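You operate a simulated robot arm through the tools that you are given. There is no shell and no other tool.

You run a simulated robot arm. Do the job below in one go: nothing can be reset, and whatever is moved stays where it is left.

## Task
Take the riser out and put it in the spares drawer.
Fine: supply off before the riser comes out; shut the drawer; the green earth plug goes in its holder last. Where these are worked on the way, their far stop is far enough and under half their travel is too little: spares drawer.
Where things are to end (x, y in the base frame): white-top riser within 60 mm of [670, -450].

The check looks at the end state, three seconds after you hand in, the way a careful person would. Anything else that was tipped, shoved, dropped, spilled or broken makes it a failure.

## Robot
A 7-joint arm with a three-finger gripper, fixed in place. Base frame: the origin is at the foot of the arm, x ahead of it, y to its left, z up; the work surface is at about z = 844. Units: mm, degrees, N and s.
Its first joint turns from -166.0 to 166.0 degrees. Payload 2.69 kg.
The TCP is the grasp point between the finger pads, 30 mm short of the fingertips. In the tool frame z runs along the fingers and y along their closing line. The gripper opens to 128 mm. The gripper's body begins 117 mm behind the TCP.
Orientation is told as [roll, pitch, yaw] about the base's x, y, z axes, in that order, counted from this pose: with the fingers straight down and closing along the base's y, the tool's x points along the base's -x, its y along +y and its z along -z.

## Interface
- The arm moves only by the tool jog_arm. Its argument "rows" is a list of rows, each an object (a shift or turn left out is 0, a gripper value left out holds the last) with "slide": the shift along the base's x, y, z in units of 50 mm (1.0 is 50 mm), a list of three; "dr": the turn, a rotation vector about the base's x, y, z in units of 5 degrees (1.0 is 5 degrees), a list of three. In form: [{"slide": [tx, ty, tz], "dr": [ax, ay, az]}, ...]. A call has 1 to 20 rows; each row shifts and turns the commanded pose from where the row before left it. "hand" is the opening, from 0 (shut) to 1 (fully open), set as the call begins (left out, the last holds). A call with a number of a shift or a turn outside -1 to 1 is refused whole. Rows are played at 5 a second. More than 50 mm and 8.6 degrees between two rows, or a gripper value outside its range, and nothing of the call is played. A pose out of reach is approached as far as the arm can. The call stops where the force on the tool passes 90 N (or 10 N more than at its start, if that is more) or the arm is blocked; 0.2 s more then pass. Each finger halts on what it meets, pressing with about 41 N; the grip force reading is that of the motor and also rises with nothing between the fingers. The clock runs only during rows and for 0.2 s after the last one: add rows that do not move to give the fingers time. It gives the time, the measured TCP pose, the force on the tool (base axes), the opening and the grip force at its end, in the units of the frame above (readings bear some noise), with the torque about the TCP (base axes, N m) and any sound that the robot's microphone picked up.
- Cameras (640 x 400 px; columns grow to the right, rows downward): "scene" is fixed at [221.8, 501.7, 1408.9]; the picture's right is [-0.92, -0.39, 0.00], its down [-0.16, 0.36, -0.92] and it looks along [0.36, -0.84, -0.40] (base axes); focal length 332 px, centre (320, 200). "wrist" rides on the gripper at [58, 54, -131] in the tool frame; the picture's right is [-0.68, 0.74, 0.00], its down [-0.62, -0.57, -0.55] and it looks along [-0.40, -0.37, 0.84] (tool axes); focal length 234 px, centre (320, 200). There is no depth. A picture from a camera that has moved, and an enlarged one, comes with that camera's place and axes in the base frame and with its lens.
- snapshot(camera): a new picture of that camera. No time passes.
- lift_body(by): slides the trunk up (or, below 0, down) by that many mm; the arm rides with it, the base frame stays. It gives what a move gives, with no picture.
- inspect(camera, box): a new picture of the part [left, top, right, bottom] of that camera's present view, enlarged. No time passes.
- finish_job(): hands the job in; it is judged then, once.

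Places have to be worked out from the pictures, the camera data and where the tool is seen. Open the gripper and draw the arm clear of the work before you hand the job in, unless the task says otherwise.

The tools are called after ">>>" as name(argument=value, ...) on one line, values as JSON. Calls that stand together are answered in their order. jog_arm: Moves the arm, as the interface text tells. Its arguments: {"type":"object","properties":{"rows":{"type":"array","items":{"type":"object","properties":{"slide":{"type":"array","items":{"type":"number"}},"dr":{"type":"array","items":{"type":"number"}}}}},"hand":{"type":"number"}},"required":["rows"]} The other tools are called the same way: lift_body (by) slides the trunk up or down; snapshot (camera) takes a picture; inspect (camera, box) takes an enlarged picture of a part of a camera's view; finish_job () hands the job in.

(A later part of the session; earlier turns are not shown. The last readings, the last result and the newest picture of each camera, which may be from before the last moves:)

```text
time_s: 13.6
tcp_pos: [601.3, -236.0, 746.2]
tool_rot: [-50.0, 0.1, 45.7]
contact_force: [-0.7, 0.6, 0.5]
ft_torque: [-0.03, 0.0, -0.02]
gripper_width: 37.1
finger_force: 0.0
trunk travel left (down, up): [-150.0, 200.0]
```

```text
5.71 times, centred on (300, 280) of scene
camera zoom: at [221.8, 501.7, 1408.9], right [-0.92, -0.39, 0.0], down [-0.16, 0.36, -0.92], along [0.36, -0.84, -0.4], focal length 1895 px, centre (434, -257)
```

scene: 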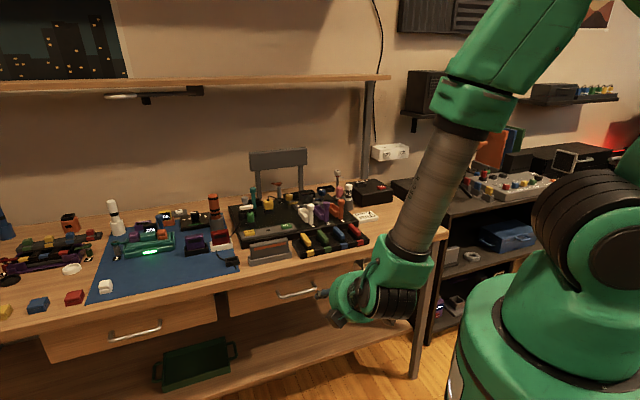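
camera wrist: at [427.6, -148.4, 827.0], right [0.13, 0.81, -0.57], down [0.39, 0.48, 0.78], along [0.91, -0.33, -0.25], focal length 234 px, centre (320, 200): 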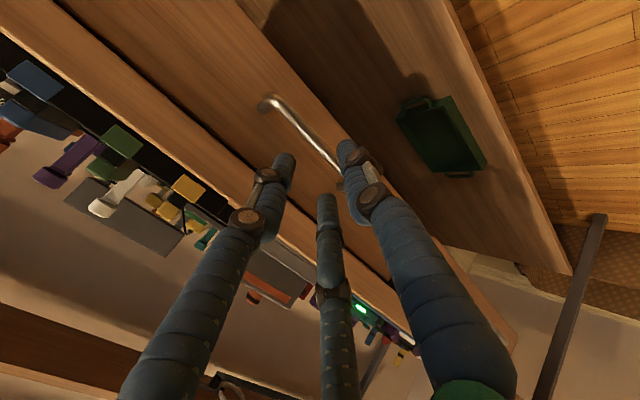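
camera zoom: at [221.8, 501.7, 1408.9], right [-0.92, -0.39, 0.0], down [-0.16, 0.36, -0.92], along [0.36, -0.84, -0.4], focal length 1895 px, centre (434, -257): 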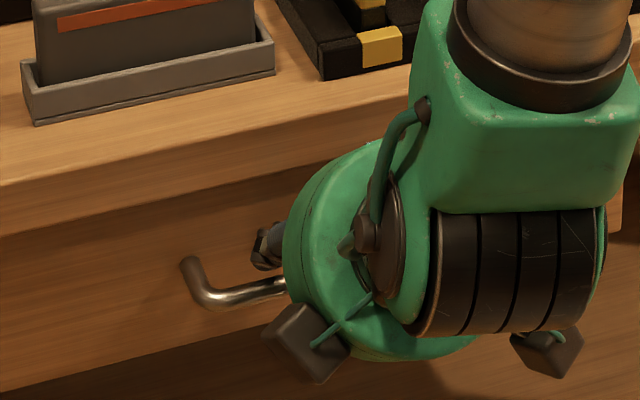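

The bar is centred between the fingers, about 36 mm ahead of the TCP. I advance 20 mm more and then close on it.

>>> jog_arm(hand=0.29, rows=[{"slide": [0.11, -0.107, -0.129]}, {"slide": [0.11, -0.107, -0.129]}, {"slide": [0, 0, 0]}])

>>> inspect(camera="wrist", box=[230, 80, 410, 260])

```text
time_s: 14.4
tcp_pos: [611.2, -244.7, 732.9]
tool_rot: [-50.0, 0.1, 45.6]
contact_force: [-11.8, 7.6, 4.5]
ft_torque: [-0.16, 0.04, -0.41]
gripper_width: 36.4
finger_force: 0.1
trunk travel left (down, up): [-150.0, 200.0]
```

```text
2.22 times, centred on (320, 170) of wrist
camera zoom: at [473.2, -193.0, 775.9], right [0.13, 0.81, -0.56], down [0.39, 0.48, 0.78], along [0.91, -0.33, -0.26], focal length 520 px, centre (320, 267)
```

zoom: 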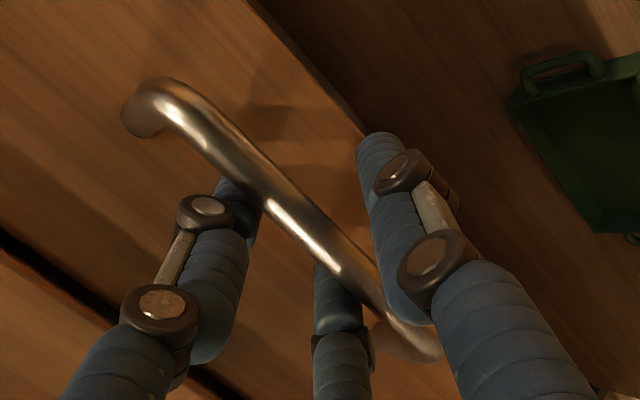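

The upper fingertips just touch the drawer front (about 14 N), and the bar is between the fingers. I back off 3 mm and close.

>>> jog_arm(rows=[{"slide": [-0.043, 0.042, 0]}])

>>> jog_arm(hand=0, rows=[{"slide": [0, 0, 0]}, {"slide": [0, 0, 0]}, {"slide": [0, 0, 0]}])

>>> inspect(camera="wrist", box=[230, 80, 410, 260])

```text
time_s: 14.8
tcp_pos: [610.7, -243.7, 734.1]
tool_rot: [-50.0, 0.0, 45.6]
contact_force: [0.0, 0.1, -1.3]
ft_torque: [0.01, -0.02, 0.01]
gripper_width: 37.2
finger_force: 0.1
trunk travel left (down, up): [-150.0, 200.0]
```

```text
time_s: 15.6
tcp_pos: [612.9, -243.1, 734.9]
tool_rot: [-50.2, 0.0, 45.7]
contact_force: [13.9, 12.4, 15.5]
ft_torque: [0.54, -0.55, -0.34]
gripper_width: 19.1
finger_force: 44.1
trunk travel left (down, up): [-150.0, 200.0]
```

```text
2.22 times, centred on (320, 170) of wrist
camera zoom: at [474.2, -190.8, 777.9], right [0.14, 0.81, -0.57], down [0.39, 0.48, 0.79], along [0.91, -0.33, -0.25], focal length 520 px, centre (320, 267)
```

zoom: 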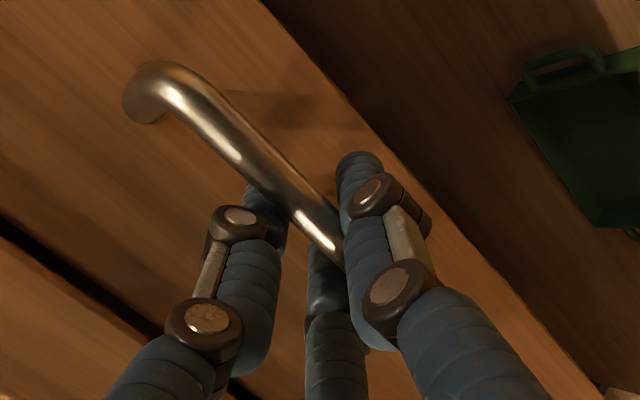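

The gripper holds the bar at 19 mm with 44 N. I pull 40 mm straight out as a first test.

>>> jog_arm(hand=0, rows=[{"slide": [-0.143, 0.14, 0]}, {"slide": [-0.143, 0.14, 0]}, {"slide": [-0.143, 0.14, 0]}, {"slide": [-0.143, 0.14, 0]}])

>>> inspect(camera="wrist", box=[200, 50, 440, 290])

>>> snapshot(camera="scene")

```text
time_s: 16.6
tcp_pos: [584.2, -215.2, 734.7]
tool_rot: [-50.3, -0.1, 45.8]
contact_force: [20.3, 19.7, 28.9]
ft_torque: [0.55, -0.59, -0.44]
gripper_width: 19.3
finger_force: 44.4
trunk travel left (down, up): [-150.0, 200.0]
```

```text
1.67 times, centred on (320, 170) of wrist
camera zoom: at [445.6, -162.2, 777.8], right [0.14, 0.81, -0.57], down [0.39, 0.48, 0.79], along [0.91, -0.33, -0.25], focal length 390 px, centre (320, 250)
```

zoom: 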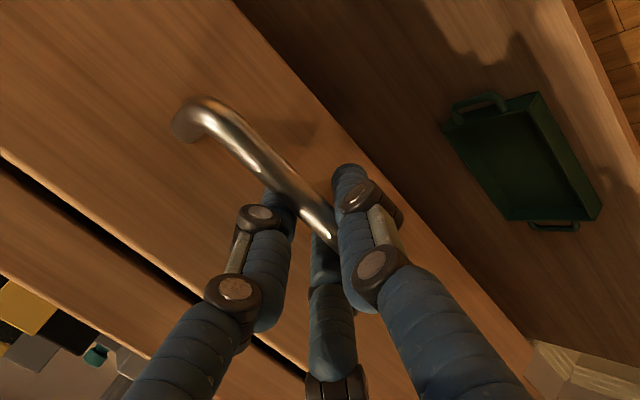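

```text
taken
```

scene: 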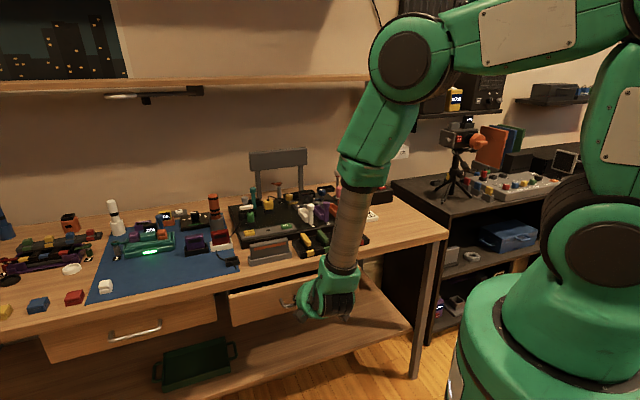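

The drawer slides out with next to no resistance along its run. I ease the sideways load by a few mm and keep pulling.

>>> jog_arm(hand=0, rows=[{"slide": [-0.123, 0.16, 0.04]}, {"slide": [-0.286, 0.28, 0]}, {"slide": [-0.286, 0.28, 0]}, {"slide": [-0.286, 0.28, 0]}, {"slide": [-0.286, 0.28, 0]}])

>>> snapshot(camera="scene")

```text
time_s: 17.8
tcp_pos: [518.1, -152.6, 736.6]
tool_rot: [-49.8, 0.2, 45.7]
contact_force: [30.7, 30.0, -10.0]
ft_torque: [0.61, -0.7, -0.23]
gripper_width: 19.6
finger_force: 44.3
trunk travel left (down, up): [-150.0, 200.0]
```

```text
taken
```

scene: 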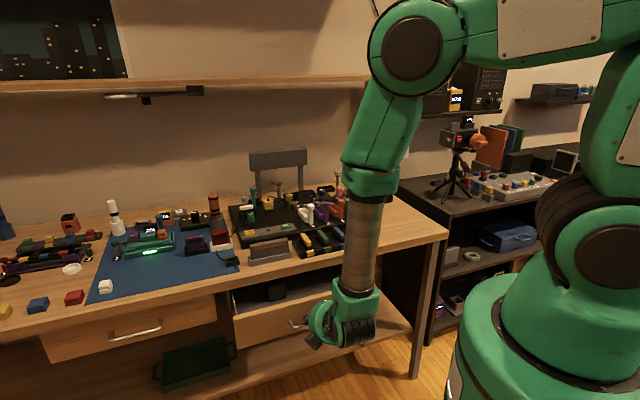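

About 130 mm open. The side load shows that the drawer's run is nearer to (-0.695, 0.72), so I correct for that and go on pulling to find the stop.

>>> jog_arm(hand=0, rows=[{"slide": [0.05, 0.05, -0.01]}, {"slide": [-0.278, 0.288, 0]}, {"slide": [-0.278, 0.288, 0]}, {"slide": [-0.278, 0.288, 0]}])

>>> snapshot(camera="scene")

```text
time_s: 18.8
tcp_pos: [474.4, -107.1, 735.1]
tool_rot: [-50.0, 0.2, 45.3]
contact_force: [-36.4, -36.4, 43.0]
ft_torque: [0.2, -0.23, -0.76]
gripper_width: 19.0
finger_force: 43.9
trunk travel left (down, up): [-150.0, 200.0]
```

```text
taken
```

scene: 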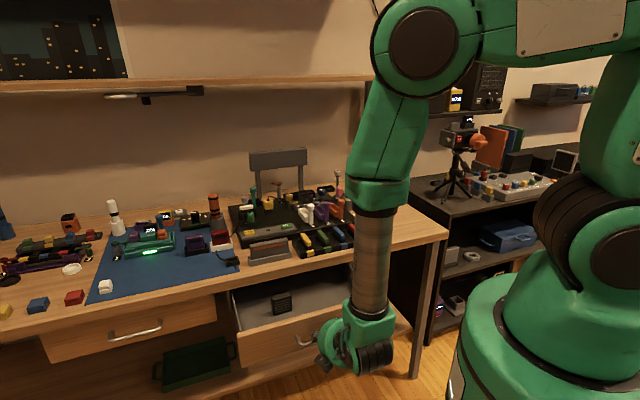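

About 194 mm open and still no stop. I take the side load off and pull on in a corrected direction.

>>> jog_arm(hand=0, rows=[{"slide": [-0.032, -0.032, 0.006]}, {"slide": [-0.211, 0.213, 0]}, {"slide": [-0.211, 0.213, 0]}, {"slide": [-0.211, 0.213, 0]}])

>>> snapshot(camera="scene")

```text
time_s: 19.8
tcp_pos: [443.2, -77.7, 734.8]
tool_rot: [-49.7, 0.2, 45.5]
contact_force: [-35.9, -35.0, 5.3]
ft_torque: [0.43, -0.54, -0.36]
gripper_width: 19.0
finger_force: 44.5
trunk travel left (down, up): [-150.0, 200.0]
```

```text
taken
```

scene: 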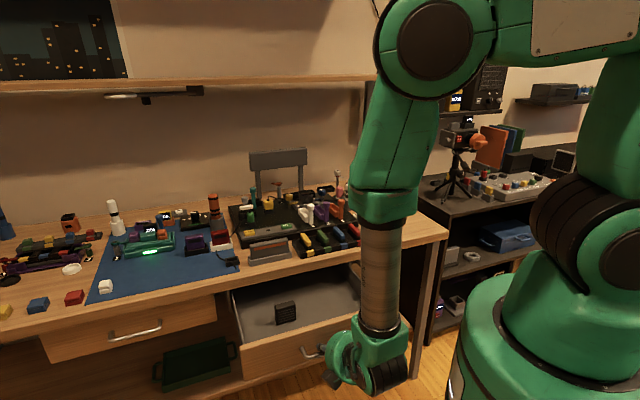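

Still no stop at about 237 mm. I relieve the side load again and pull further along the drawer.

>>> jog_arm(hand=0, rows=[{"slide": [-0.035, -0.035, 0]}, {"slide": [-0.215, 0.21, 0]}, {"slide": [-0.215, 0.21, 0]}])

>>> snapshot(camera="scene")

```text
time_s: 20.6
tcp_pos: [424.0, -56.2, 736.4]
tool_rot: [-49.8, 0.1, 45.7]
contact_force: [-16.0, -15.8, -31.0]
ft_torque: [0.24, -0.37, -0.38]
gripper_width: 19.1
finger_force: 44.0
trunk travel left (down, up): [-150.0, 200.0]
```

```text
taken
```

scene: 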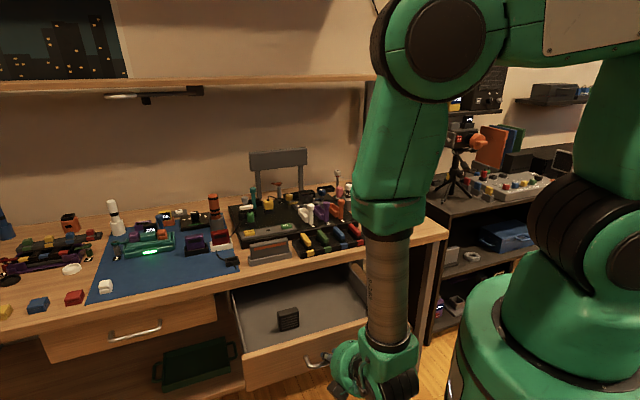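

The drawer is about 266 mm out, enough room: the riser's final place (670, -450) corresponds to about (480, -264) with the drawer like this. I release the handle and back away along the tool's axis.

>>> jog_arm(hand=0.32, rows=[{"slide": [0, 0, 0]}, {"slide": [0, 0, 0]}, {"slide": [0, 0, 0]}])

>>> inspect(camera="wrist", box=[200, 50, 440, 290])

```text
time_s: 21.4
tcp_pos: [423.4, -56.7, 736.2]
tool_rot: [-50.0, 0.0, 45.6]
contact_force: [0.1, 1.5, 3.1]
ft_torque: [0.06, -0.08, 0.04]
gripper_width: 42.4
finger_force: 1.4
trunk travel left (down, up): [-150.0, 200.0]
```

```text
1.67 times, centred on (320, 170) of wrist
camera zoom: at [285.8, -3.7, 779.8], right [0.13, 0.81, -0.56], down [0.39, 0.48, 0.79], along [0.91, -0.33, -0.25], focal length 390 px, centre (320, 250)
```

zoom: 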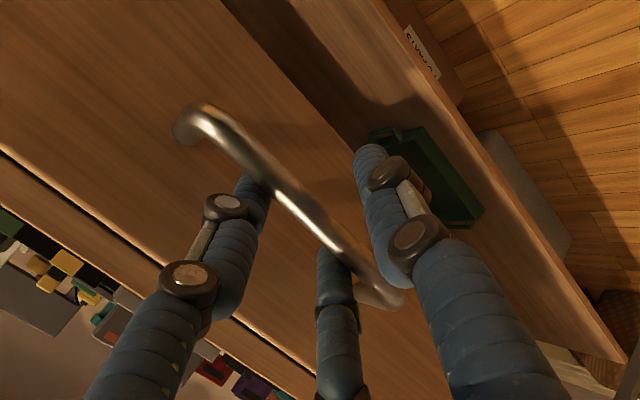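

I withdraw along the tool's axis, then rise above the bench level.

>>> jog_arm(hand=0.32, rows=[{"slide": [-0.219, 0.214, 0.257]}, {"slide": [-0.219, 0.214, 0.257]}, {"slide": [-0.329, 0.321, 0.386]}, {"slide": [-0.1, 0.1, 0.8]}, {"slide": [0, 0, 0.95]}, {"slide": [0, 0, 0.95]}, {"slide": [0, 0, 0.95]}])

>>> snapshot(camera="wrist")

>>> snapshot(camera="scene")

```text
time_s: 23.0
tcp_pos: [380.2, -12.4, 962.9]
tool_rot: [-50.0, 0.1, 45.6]
contact_force: [-0.4, 1.7, -0.4]
ft_torque: [-0.01, 0.02, -0.06]
gripper_width: 40.7
finger_force: 0.0
trunk travel left (down, up): [-150.0, 200.0]
```

```text
taken
camera wrist: at [240.9, 39.7, 1006.1], right [0.13, 0.81, -0.57], down [0.39, 0.48, 0.78], along [0.91, -0.33, -0.25], focal length 234 px, centre (320, 200)
```

wrist: 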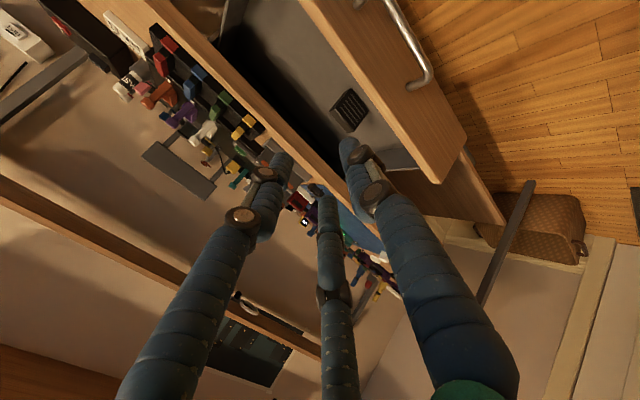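

```text
taken
```

scene: 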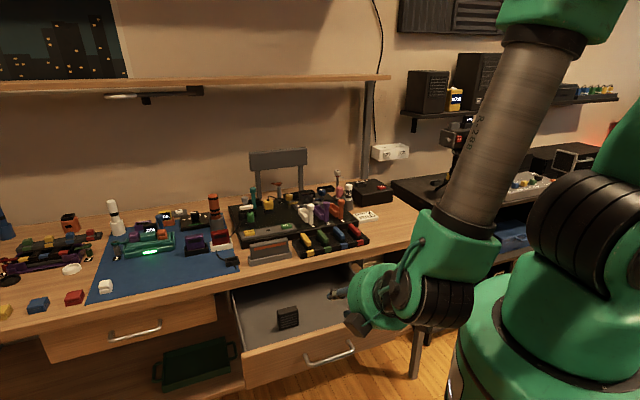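

The drawer stands open with a dark ribbed part inside on its left half. I turn the tool upright again and move over to look at the riser and its latch.

>>> jog_arm(hand=0.5, rows=[{"slide": [0.3, -0.3, 0.5], "dr": [0.698, 0.716, 0]}, {"slide": [0.4, -0.4, 0.5], "dr": [0.698, 0.716, 0]}, {"slide": [0.6, -0.6, 0.3], "dr": [0.698, 0.716, 0]}, {"slide": [0.6, -0.6, 0.2], "dr": [0.698, 0.716, 0]}, {"slide": [0.6, -0.6, 0.2], "dr": [0.698, 0.716, 0]}, {"slide": [0.65, -0.6, 0.1], "dr": [0.698, 0.716, 0]}, {"slide": [0.65, -0.6, 0.0], "dr": [0.698, 0.716, 0]}, {"slide": [0.65, -0.6, 0.0], "dr": [0.698, 0.716, 0]}, {"slide": [0.65, -0.6, 0.0], "dr": [0.698, 0.716, 0]}, {"slide": [0.65, -0.6, 0.0], "dr": [0.698, 0.716, 0]}, {"slide": [0.65, -0.6, 0.0]}, {"slide": [0.65, -0.6, 0.0]}, {"slide": [0.65, -0.6, 0.0]}])

>>> snapshot(camera="wrist")

>>> snapshot(camera="scene")

```text
time_s: 25.8
tcp_pos: [764.2, -378.2, 1051.1]
tool_rot: [0.0, 0.1, 45.8]
contact_force: [-0.1, 0.9, 0.7]
ft_torque: [-0.03, -0.05, 0.0]
gripper_width: 64.0
finger_force: 0.1
trunk travel left (down, up): [-150.0, 200.0]
```

```text
taken
camera wrist: at [683.7, -382.5, 1181.9], right [-0.05, 1.0, 0.0], down [0.84, 0.05, 0.55], along [0.55, 0.03, -0.84], focal length 234 px, centre (320, 200)
```

wrist: 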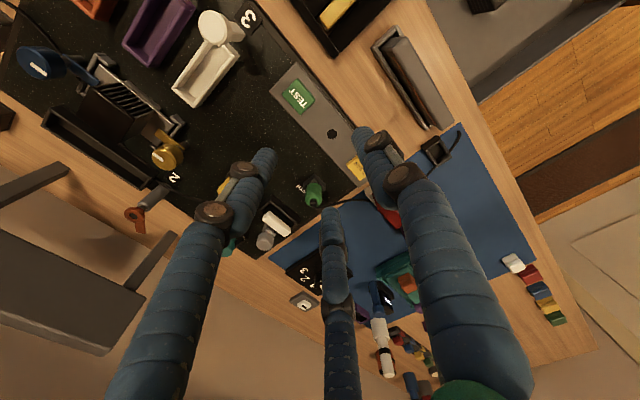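

```text
taken
```

scene: 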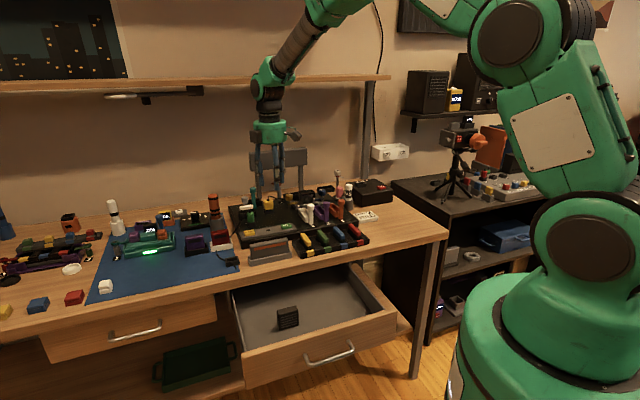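

I enlarge the riser, its latch and the earth plug from here, and the drawer's inside.

>>> inspect(camera="wrist", box=[210, 150, 350, 270])

>>> inspect(camera="scene", box=[220, 250, 420, 390])

>>> inspect(camera="scene", box=[240, 180, 280, 225])

```text
3.33 times, centred on (280, 210) of wrist
camera zoom: at [683.7, -382.5, 1181.9], right [-0.05, 1.0, 0.0], down [0.84, 0.05, 0.55], along [0.55, 0.03, -0.84], focal length 781 px, centre (453, 167)
```

zoom: 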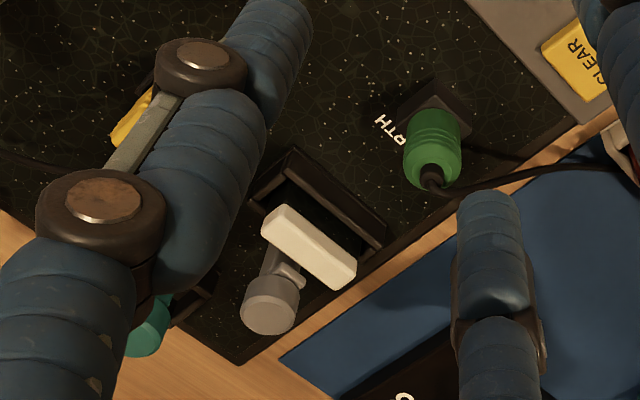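

```text
2.86 times, centred on (320, 320) of scene
camera zoom: at [221.8, 501.7, 1408.9], right [-0.92, -0.39, 0.0], down [-0.16, 0.36, -0.92], along [0.36, -0.84, -0.4], focal length 947 px, centre (320, -143)
```

zoom: 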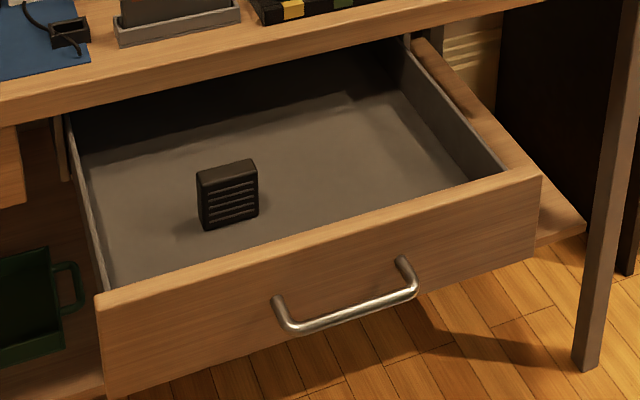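

```text
8.89 times, centred on (260, 202) of scene
camera zoom: at [221.8, 501.7, 1408.9], right [-0.92, -0.39, 0.0], down [-0.16, 0.36, -0.92], along [0.36, -0.84, -0.4], focal length 2947 px, centre (853, 178)
```

zoom: 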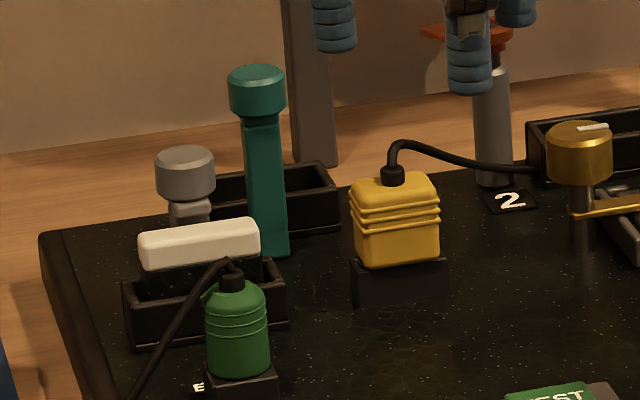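

The zoom is a true re-render, so I enlarge further on the riser's latch from here.

>>> inspect(camera="wrist", box=[250, 195, 314, 240])

>>> inspect(camera="scene", box=[244, 195, 268, 215])

>>> inspect(camera="wrist", box=[170, 0, 260, 70])

```text
8.89 times, centred on (282, 218) of wrist
camera zoom: at [683.7, -382.5, 1181.9], right [-0.05, 1.0, 0.0], down [0.84, 0.05, 0.55], along [0.55, 0.03, -0.84], focal length 2082 px, centre (658, 44)
```

zoom: 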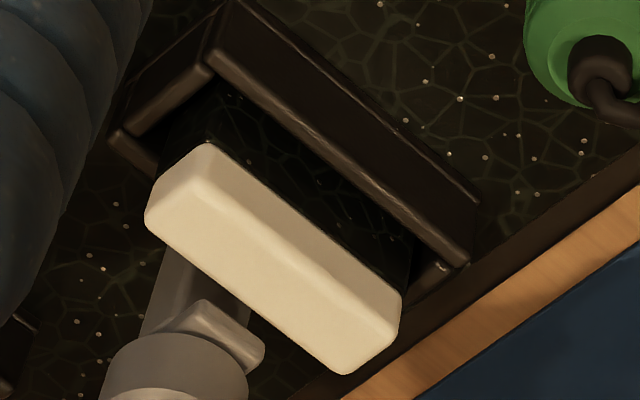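

```text
16.00 times, centred on (256, 205) of scene
camera zoom: at [221.8, 501.7, 1408.9], right [-0.92, -0.39, 0.0], down [-0.16, 0.36, -0.92], along [0.36, -0.84, -0.4], focal length 5305 px, centre (1344, 120)
```

zoom: 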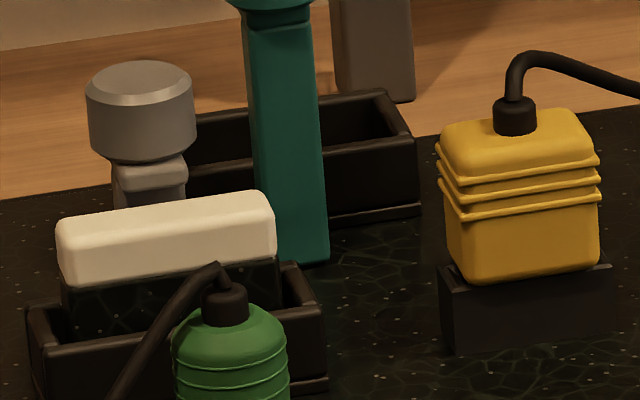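

```text
5.71 times, centred on (215, 35) of wrist
camera zoom: at [683.7, -382.5, 1181.9], right [-0.05, 1.0, 0.0], down [0.84, 0.05, 0.55], along [0.55, 0.03, -0.84], focal length 1338 px, centre (920, 1143)
```

zoom: 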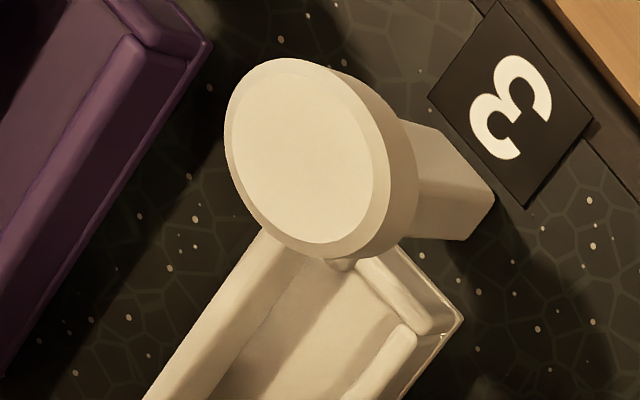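

The riser is a 51 mm long white-topped block in a trough, held by a grey tilt-latch behind it whose hook sits at its top's back edge. Before anything I test how far out the arm reaches upright, high above the riser.

>>> jog_arm(hand=0, rows=[{"slide": [0.805, -0.3, -0.1]}, {"slide": [0.805, -0.3, -0.1]}, {"slide": [0.805, -0.3, -0.1]}, {"slide": [0.7, -0.3, -0.1]}, {"slide": [0, 0, 0]}])

>>> snapshot(camera="wrist")

>>> snapshot(camera="scene")

```text
time_s: 27.0
tcp_pos: [920.9, -436.9, 1032.5]
tool_rot: [0.2, 0.2, 45.7]
contact_force: [0.6, -0.2, -1.3]
ft_torque: [0.01, 0.03, -0.03]
gripper_width: 2.5
finger_force: 31.8
trunk travel left (down, up): [-150.0, 200.0]
```

```text
taken
camera wrist: at [841.3, -442.6, 1163.0], right [-0.05, 1.0, 0.0], down [0.84, 0.05, 0.55], along [0.55, 0.03, -0.84], focal length 234 px, centre (320, 200)
```

wrist: 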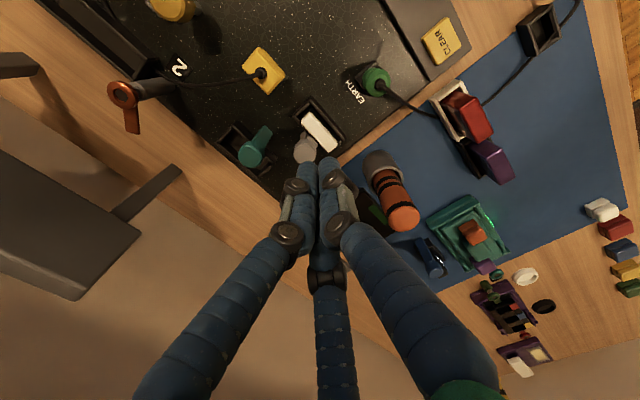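

```text
taken
```

scene: 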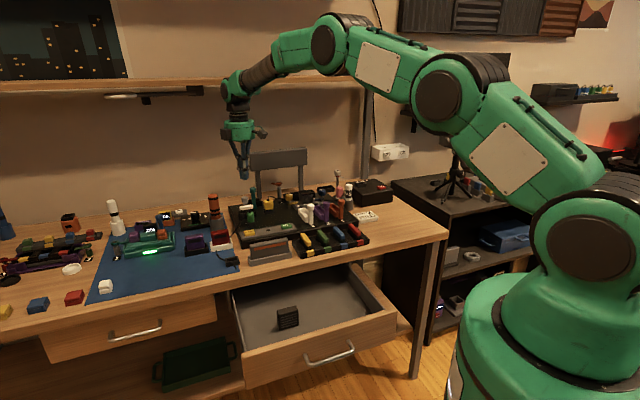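

Reach at 1019 mm is fine at this height. From here the camera sees riser, latch and earth plug; I enlarge them.

>>> inspect(camera="wrist", box=[270, 85, 366, 165])

>>> inspect(camera="wrist", box=[200, 50, 420, 200])

```text
5.00 times, centred on (318, 125) of wrist
camera zoom: at [841.3, -442.6, 1163.0], right [-0.05, 1.0, 0.0], down [0.84, 0.05, 0.55], along [0.55, 0.03, -0.84], focal length 1171 px, centre (330, 575)
```

zoom: 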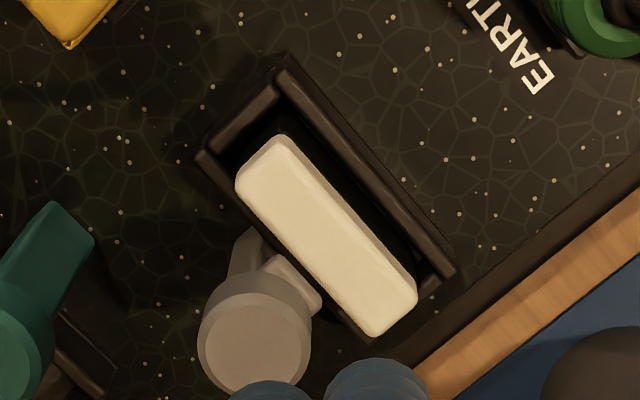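

```text
2.67 times, centred on (310, 125) of wrist
camera zoom: at [841.3, -442.6, 1163.0], right [-0.05, 1.0, 0.0], down [0.84, 0.05, 0.55], along [0.55, 0.03, -0.84], focal length 624 px, centre (347, 400)
```

zoom: 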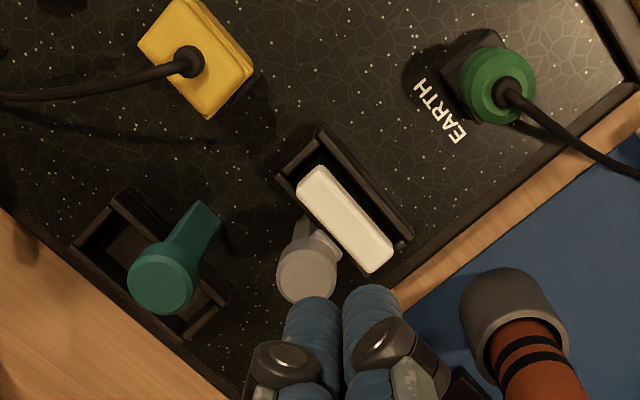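

The riser's top centre is at about (924, -439, 886), long axis at 45°, and the latch's cap at (942, -454, 912), 23 mm behind it. I'll tip the latch back, away from the riser, with the shut fingers: first I tilt the tool 20° outward and come lower over the riser.

>>> jog_arm(hand=0, rows=[{"slide": [-0.05, 0.067, -0.27], "dr": [-0.707, -0.707, 0]}, {"slide": [-0.05, 0.067, -0.27], "dr": [-0.707, -0.707, 0]}, {"slide": [-0.05, 0.067, -0.27], "dr": [-0.707, -0.707, 0]}, {"slide": [-0.042, 0.067, -0.27], "dr": [-0.707, -0.707, 0]}, {"slide": [0, 0, 0]}])

>>> snapshot(camera="wrist")

>>> inspect(camera="scene", box=[215, 160, 295, 225])

```text
time_s: 28.2
tcp_pos: [910.1, -424.3, 978.0]
tool_rot: [-20.0, 0.4, 45.6]
contact_force: [0.9, -0.5, -0.8]
ft_torque: [0.02, 0.0, 0.0]
gripper_width: 2.2
finger_force: 31.3
trunk travel left (down, up): [-150.0, 200.0]
```

```text
taken
camera wrist: at [802.1, -399.7, 1083.2], right [-0.02, 0.97, -0.26], down [0.68, 0.2, 0.7], along [0.73, -0.16, -0.66], focal length 234 px, centre (320, 200)
```

wrist: 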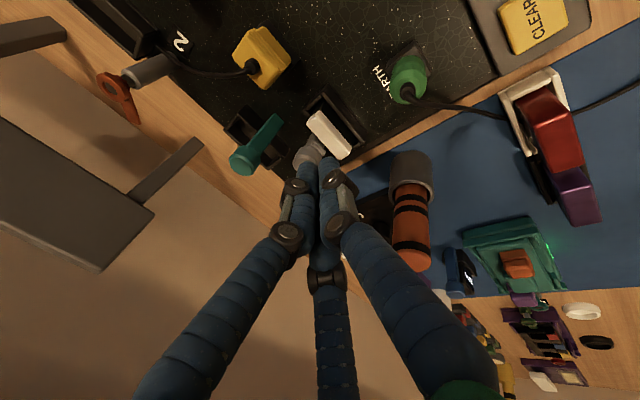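

```text
6.15 times, centred on (255, 192) of scene
camera zoom: at [221.8, 501.7, 1408.9], right [-0.92, -0.39, 0.0], down [-0.16, 0.36, -0.92], along [0.36, -0.84, -0.4], focal length 2040 px, centre (720, 246)
```

zoom: 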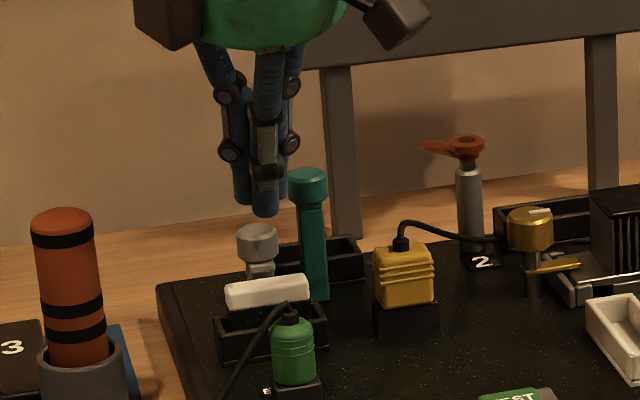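

The tips are above the riser, in front of the latch's cap. I lower them to about z = 897, between the white top (886) and the cap's top (912).

>>> jog_arm(hand=0, rows=[{"slide": [-0.02, 0.02, -0.4]}, {"slide": [-0.02, 0.02, -0.4]}, {"slide": [0, 0, -0.2]}, {"slide": [0, 0, 0]}])

>>> inspect(camera="wrist", box=[250, 90, 390, 200])

>>> inspect(camera="scene", box=[235, 180, 285, 220])

```text
time_s: 29.2
tcp_pos: [910.2, -422.5, 928.4]
tool_rot: [-20.0, 0.4, 45.6]
contact_force: [-0.2, 1.1, 0.3]
ft_torque: [0.01, -0.04, -0.04]
gripper_width: 2.1
finger_force: 31.3
trunk travel left (down, up): [-150.0, 200.0]
```

```text
3.64 times, centred on (320, 145) of wrist
camera zoom: at [800.2, -397.6, 1033.2], right [-0.02, 0.97, -0.26], down [0.68, 0.2, 0.7], along [0.73, -0.16, -0.66], focal length 852 px, centre (320, 400)
```

zoom: 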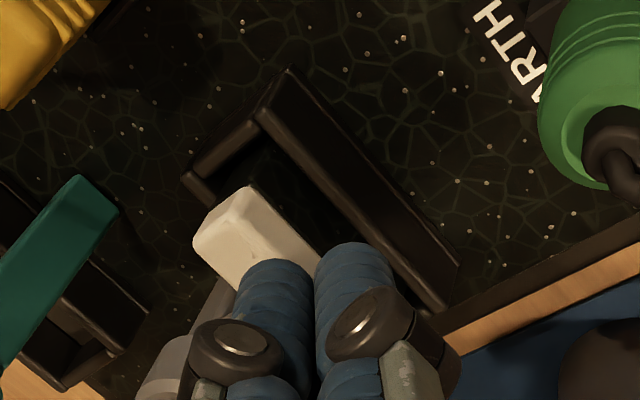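

```text
10.00 times, centred on (260, 200) of scene
camera zoom: at [221.8, 501.7, 1408.9], right [-0.92, -0.39, 0.0], down [-0.16, 0.36, -0.92], along [0.36, -0.84, -0.4], focal length 3316 px, centre (920, 200)
```

zoom: 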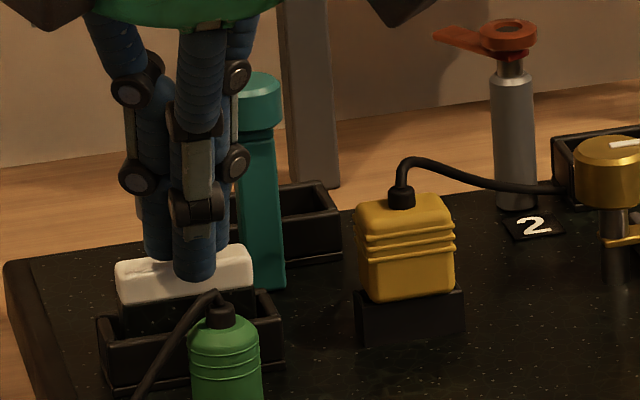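

No contact yet. I push toward the latch (+n) in small steps, watching the force.

>>> jog_arm(hand=0, rows=[{"slide": [0.0707, -0.0707, 0]}, {"slide": [0.0707, -0.0707, 0]}, {"slide": [0.0707, -0.0707, 0]}])

>>> inspect(camera="wrist", box=[250, 90, 390, 200])

>>> inspect(camera="scene", box=[235, 180, 285, 220])

```text
time_s: 30.0
tcp_pos: [920.1, -433.1, 928.0]
tool_rot: [-19.9, 0.4, 45.5]
contact_force: [0.1, 1.3, -0.7]
ft_torque: [0.02, 0.01, -0.01]
gripper_width: 1.9
finger_force: 31.9
trunk travel left (down, up): [-150.0, 200.0]
```

```text
3.64 times, centred on (320, 145) of wrist
camera zoom: at [810.6, -408.1, 1033.0], right [-0.02, 0.97, -0.26], down [0.68, 0.2, 0.7], along [0.73, -0.16, -0.66], focal length 852 px, centre (320, 400)
```

zoom: 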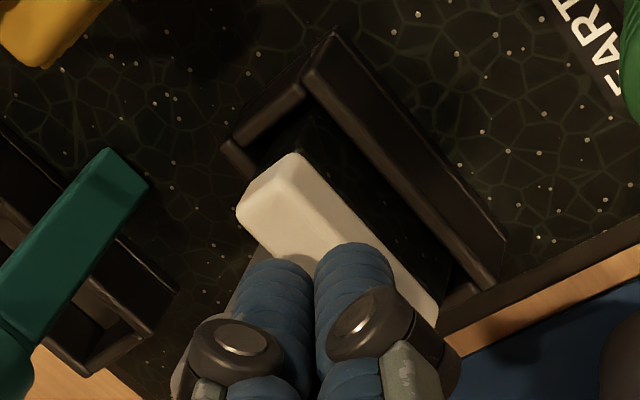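

```text
10.00 times, centred on (260, 200) of scene
camera zoom: at [221.8, 501.7, 1408.9], right [-0.92, -0.39, 0.0], down [-0.16, 0.36, -0.92], along [0.36, -0.84, -0.4], focal length 3316 px, centre (920, 200)
```

zoom: 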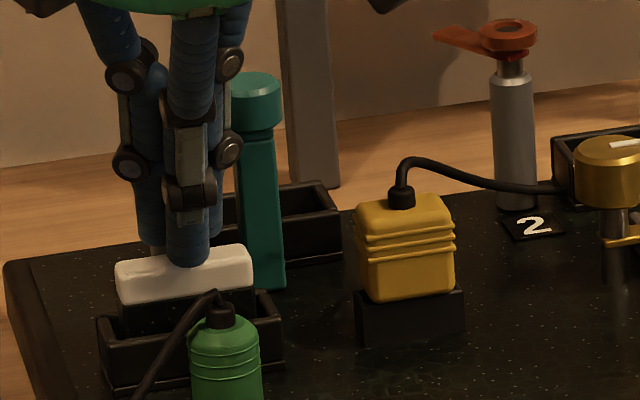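

No contact yet; I continue.

>>> jog_arm(hand=0, rows=[{"slide": [0.0707, -0.0707, 0]}, {"slide": [0.0707, -0.0707, 0]}])

>>> inspect(camera="wrist", box=[250, 90, 390, 200])

>>> inspect(camera="scene", box=[235, 180, 285, 220])

```text
time_s: 30.6
tcp_pos: [925.8, -439.5, 930.2]
tool_rot: [-19.8, 0.4, 45.6]
contact_force: [-7.6, 9.0, 1.9]
ft_torque: [0.17, 0.16, 0.02]
gripper_width: 2.1
finger_force: 31.4
trunk travel left (down, up): [-150.0, 200.0]
```

```text
3.64 times, centred on (320, 145) of wrist
camera zoom: at [817.2, -414.0, 1034.8], right [-0.02, 0.97, -0.26], down [0.68, 0.2, 0.7], along [0.73, -0.16, -0.66], focal length 852 px, centre (320, 400)
```

zoom: 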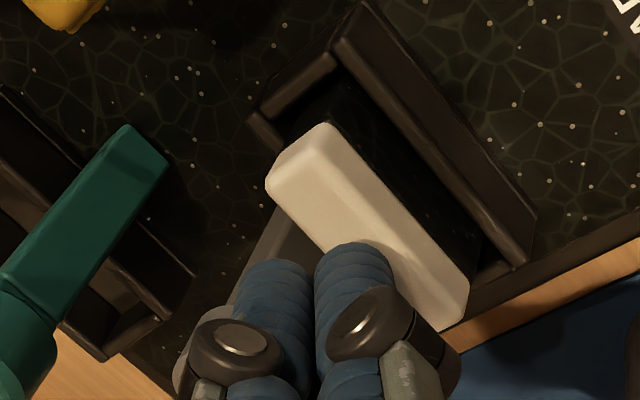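

```text
10.00 times, centred on (260, 200) of scene
camera zoom: at [221.8, 501.7, 1408.9], right [-0.92, -0.39, 0.0], down [-0.16, 0.36, -0.92], along [0.36, -0.84, -0.4], focal length 3316 px, centre (920, 200)
```

zoom: 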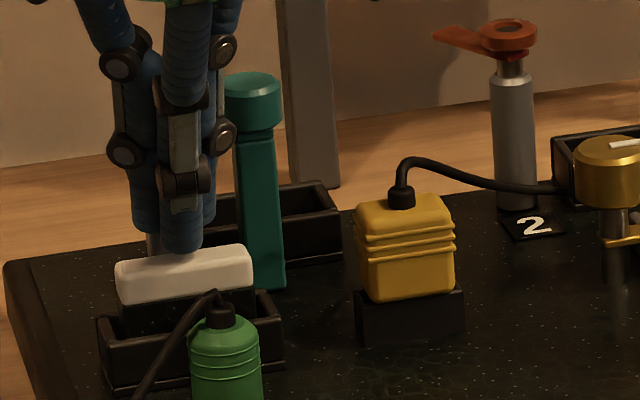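

Contact: about 12 N against the push, so the fingers rest on the latch's cap. I push on in small steps.

>>> jog_arm(hand=0, rows=[{"slide": [0.0707, -0.0707, 0]}, {"slide": [0.0707, -0.0707, 0]}])

>>> inspect(camera="wrist", box=[250, 90, 390, 200])

>>> inspect(camera="scene", box=[235, 180, 285, 220])

```text
time_s: 31.2
tcp_pos: [926.4, -439.1, 927.4]
tool_rot: [-19.1, 0.6, 45.8]
contact_force: [-34.2, 22.6, 21.4]
ft_torque: [0.41, 0.33, -0.15]
gripper_width: 2.1
finger_force: 31.7
trunk travel left (down, up): [-150.0, 200.0]
stopped in row 2: the force on the tool passed its limit at 94 N (the readings are from after the stop); the commanded pose is now the measured one
```

```text
3.64 times, centred on (320, 145) of wrist
camera zoom: at [819.0, -414.9, 1033.1], right [-0.03, 0.97, -0.25], down [0.69, 0.2, 0.7], along [0.72, -0.15, -0.67], focal length 852 px, centre (320, 400)
```

zoom: 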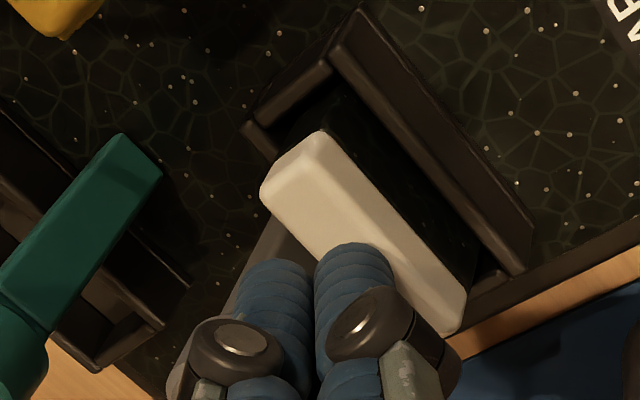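

```text
10.00 times, centred on (260, 200) of scene
camera zoom: at [221.8, 501.7, 1408.9], right [-0.92, -0.39, 0.0], down [-0.16, 0.36, -0.92], along [0.36, -0.84, -0.4], focal length 3316 px, centre (920, 200)
```

zoom: 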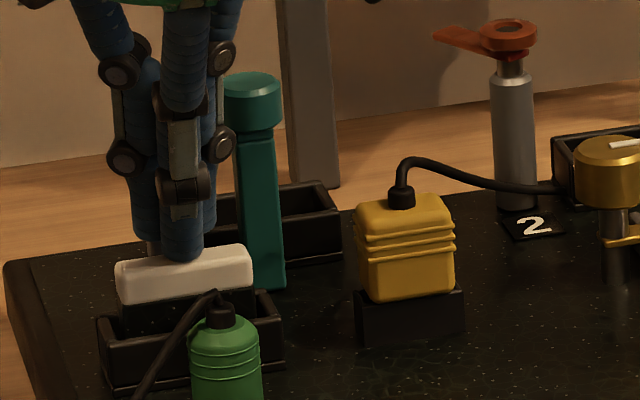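

It is rigid in that direction: the call stopped at 94 N with no movement. I back off at once, rise, and study the latch again.

>>> jog_arm(hand=0, rows=[{"slide": [-0.14, 0.14, 0.05]}, {"slide": [-0.2, 0.2, 0.3]}, {"slide": [-0.2, 0.2, 0.6]}, {"slide": [-0.2, 0.2, 0.6]}])

>>> inspect(camera="scene", box=[240, 190, 275, 218])

>>> inspect(camera="wrist", box=[220, 60, 420, 200])

```text
time_s: 32.2
tcp_pos: [891.3, -403.4, 1003.7]
tool_rot: [-19.2, 0.6, 45.7]
contact_force: [-0.3, 0.0, -0.2]
ft_torque: [0.0, 0.0, -0.03]
gripper_width: 2.3
finger_force: 31.8
trunk travel left (down, up): [-150.0, 200.0]
```

```text
14.29 times, centred on (258, 204) of scene
camera zoom: at [221.8, 501.7, 1408.9], right [-0.92, -0.39, 0.0], down [-0.16, 0.36, -0.92], along [0.36, -0.84, -0.4], focal length 4737 px, centre (1213, 143)
```

zoom: 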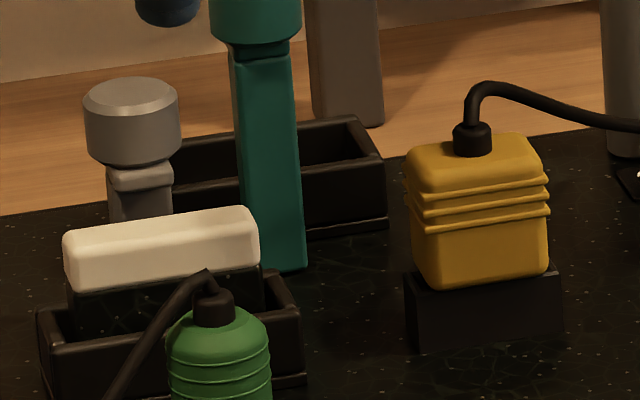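

```text
2.86 times, centred on (320, 130) of wrist
camera zoom: at [783.9, -380.0, 1109.3], right [-0.03, 0.97, -0.25], down [0.69, 0.2, 0.7], along [0.73, -0.15, -0.67], focal length 669 px, centre (320, 400)
```

zoom: 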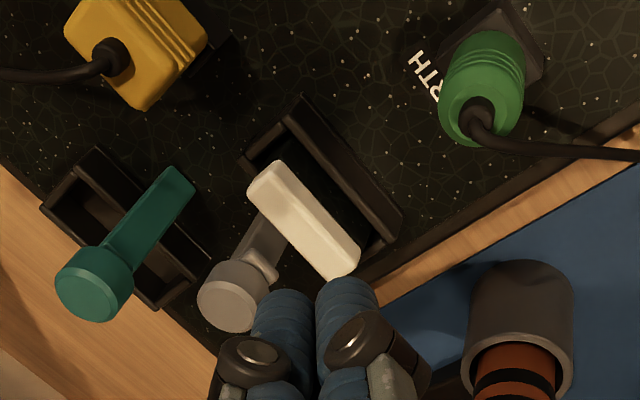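

>>> inspect(camera="wrist", box=[276, 108, 340, 148])

>>> inspect(camera="wrist", box=[220, 105, 300, 165])

>>> inspect(camera="scene", box=[295, 195, 345, 235])

```text
10.00 times, centred on (308, 128) of wrist
camera zoom: at [783.9, -380.0, 1109.3], right [-0.03, 0.97, -0.25], down [0.69, 0.2, 0.7], along [0.73, -0.15, -0.67], focal length 2342 px, centre (440, 920)
```

zoom: 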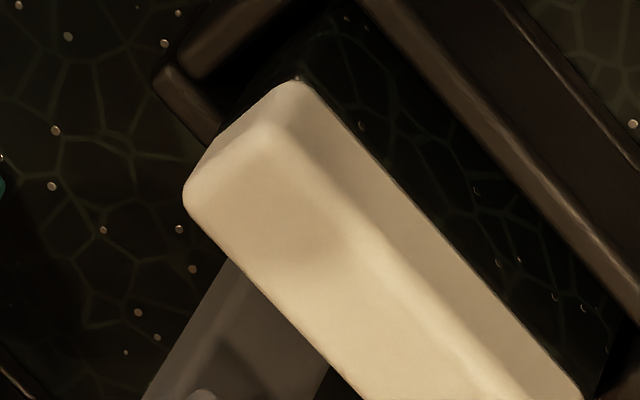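

```text
6.67 times, centred on (260, 135) of wrist
camera zoom: at [783.9, -380.0, 1109.3], right [-0.03, 0.97, -0.25], down [0.69, 0.2, 0.7], along [0.73, -0.15, -0.67], focal length 1561 px, centre (720, 633)
```

zoom: 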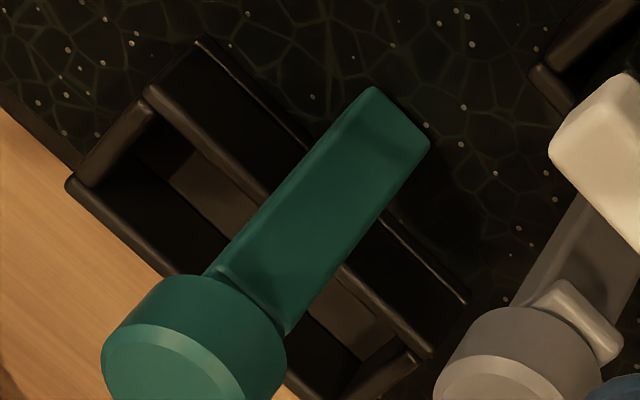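

```text
10.00 times, centred on (320, 215) of scene
camera zoom: at [221.8, 501.7, 1408.9], right [-0.92, -0.39, 0.0], down [-0.16, 0.36, -0.92], along [0.36, -0.84, -0.4], focal length 3316 px, centre (320, 50)
```

zoom: 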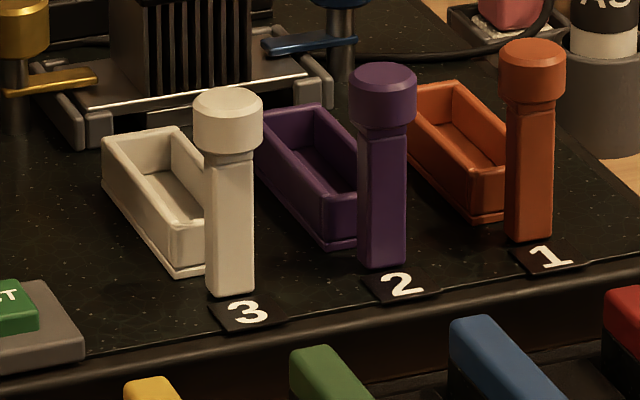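

I measure the latch's cap more carefully in this view.

>>> inspect(camera="wrist", box=[270, 110, 350, 180])

>>> inspect(camera="scene", box=[244, 192, 264, 208])

```text
5.71 times, centred on (310, 145) of wrist
camera zoom: at [783.9, -380.0, 1109.3], right [-0.03, 0.97, -0.25], down [0.69, 0.2, 0.7], along [0.73, -0.15, -0.67], focal length 1338 px, centre (377, 514)
```

zoom: 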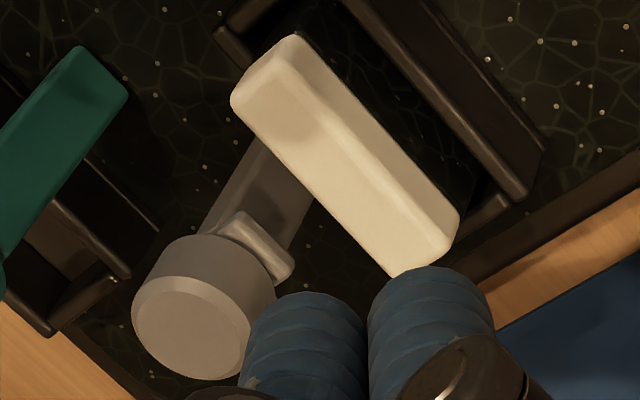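

```text
16.00 times, centred on (254, 200) of scene
camera zoom: at [221.8, 501.7, 1408.9], right [-0.92, -0.39, 0.0], down [-0.16, 0.36, -0.92], along [0.36, -0.84, -0.4], focal length 5305 px, centre (1376, 200)
```

zoom: 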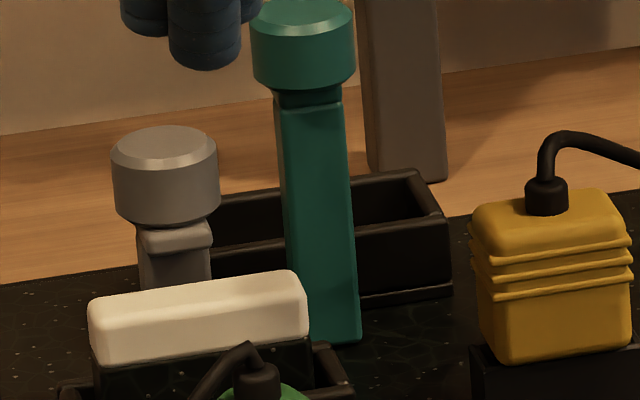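

The latch did move: its cap now sits about 10 mm further back than before the push, with its hook clear of the white top, so the 94 N was its open stop. Before gripping I want to know which shape of fingers really makes contact (two pads, or the three the picture shows). I turn the tool to yaw -45 and go to the bare front edge of the bench for a touch test.

>>> jog_arm(hand=0.5, rows=[{"slide": [-0.3, 0.2, 0.3], "dr": [0.679, 0.679, 0]}, {"slide": [-0.4, 0.2, 0.3], "dr": [0.679, 0.679, 0]}, {"slide": [-0.6, 0.1, 0.2], "dr": [0.679, 0.679, 0]}, {"slide": [-0.7, 0, 0.1], "dr": [0.679, 0.679, 0]}, {"slide": [-0.7, 0, 0], "dr": [0, 0, -1]}, {"slide": [-0.7, 0, 0], "dr": [0, 0, -1]}, {"slide": [-0.7, 0, 0], "dr": [0, 0, -1]}, {"slide": [-0.7, -0.1, 0], "dr": [0, 0, -1]}, {"slide": [-0.7, -0.3, 0], "dr": [0, 0, -1]}, {"slide": [-0.7, -0.3, 0], "dr": [0, 0, -1]}, {"slide": [-0.7, -0.3, 0], "dr": [0, 0, -1]}, {"slide": [-0.7, -0.3, 0], "dr": [0, 0, -1]}, {"slide": [-0.7, -0.3, 0], "dr": [0, 0, -1]}, {"slide": [-0.7, -0.3, 0], "dr": [0, 0, -1]}, {"slide": [-0.7, -0.3, 0], "dr": [0, 0, -1]}, {"slide": [-0.4, -0.2, 0], "dr": [0, 0, -1]}, {"slide": [0, 0, 0], "dr": [0, 0, -1]}, {"slide": [0, 0, 0], "dr": [0, 0, -1]}])

>>> snapshot(camera="scene")

>>> snapshot(camera="wrist")

```text
time_s: 36.0
tcp_pos: [389.3, -499.9, 1047.4]
tool_rot: [0.0, 0.3, -24.3]
contact_force: [-0.2, -0.4, 0.1]
ft_torque: [0.05, 0.01, -0.04]
gripper_width: 64.2
finger_force: 0.0
trunk travel left (down, up): [-150.0, 200.0]
```

```text
taken
```

scene: 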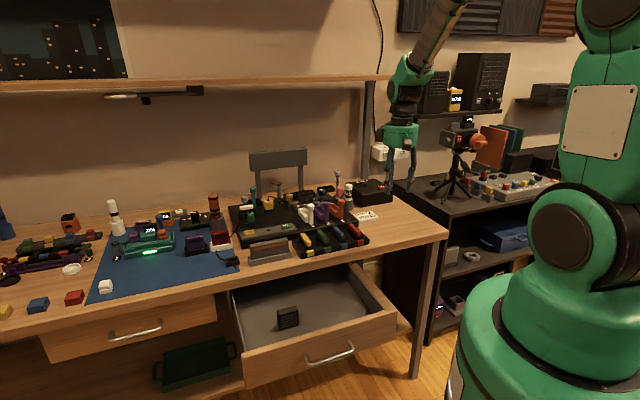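

```text
taken
camera wrist: at [356.4, -427.8, 1178.9], right [0.92, 0.39, 0.0], down [0.33, -0.77, 0.54], along [0.21, -0.5, -0.84], focal length 234 px, centre (320, 200)
```

wrist: 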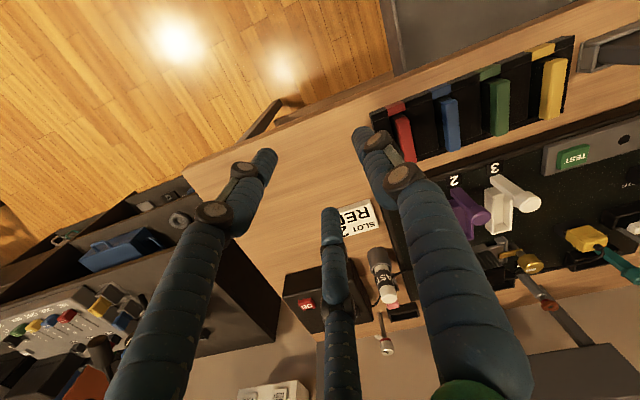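

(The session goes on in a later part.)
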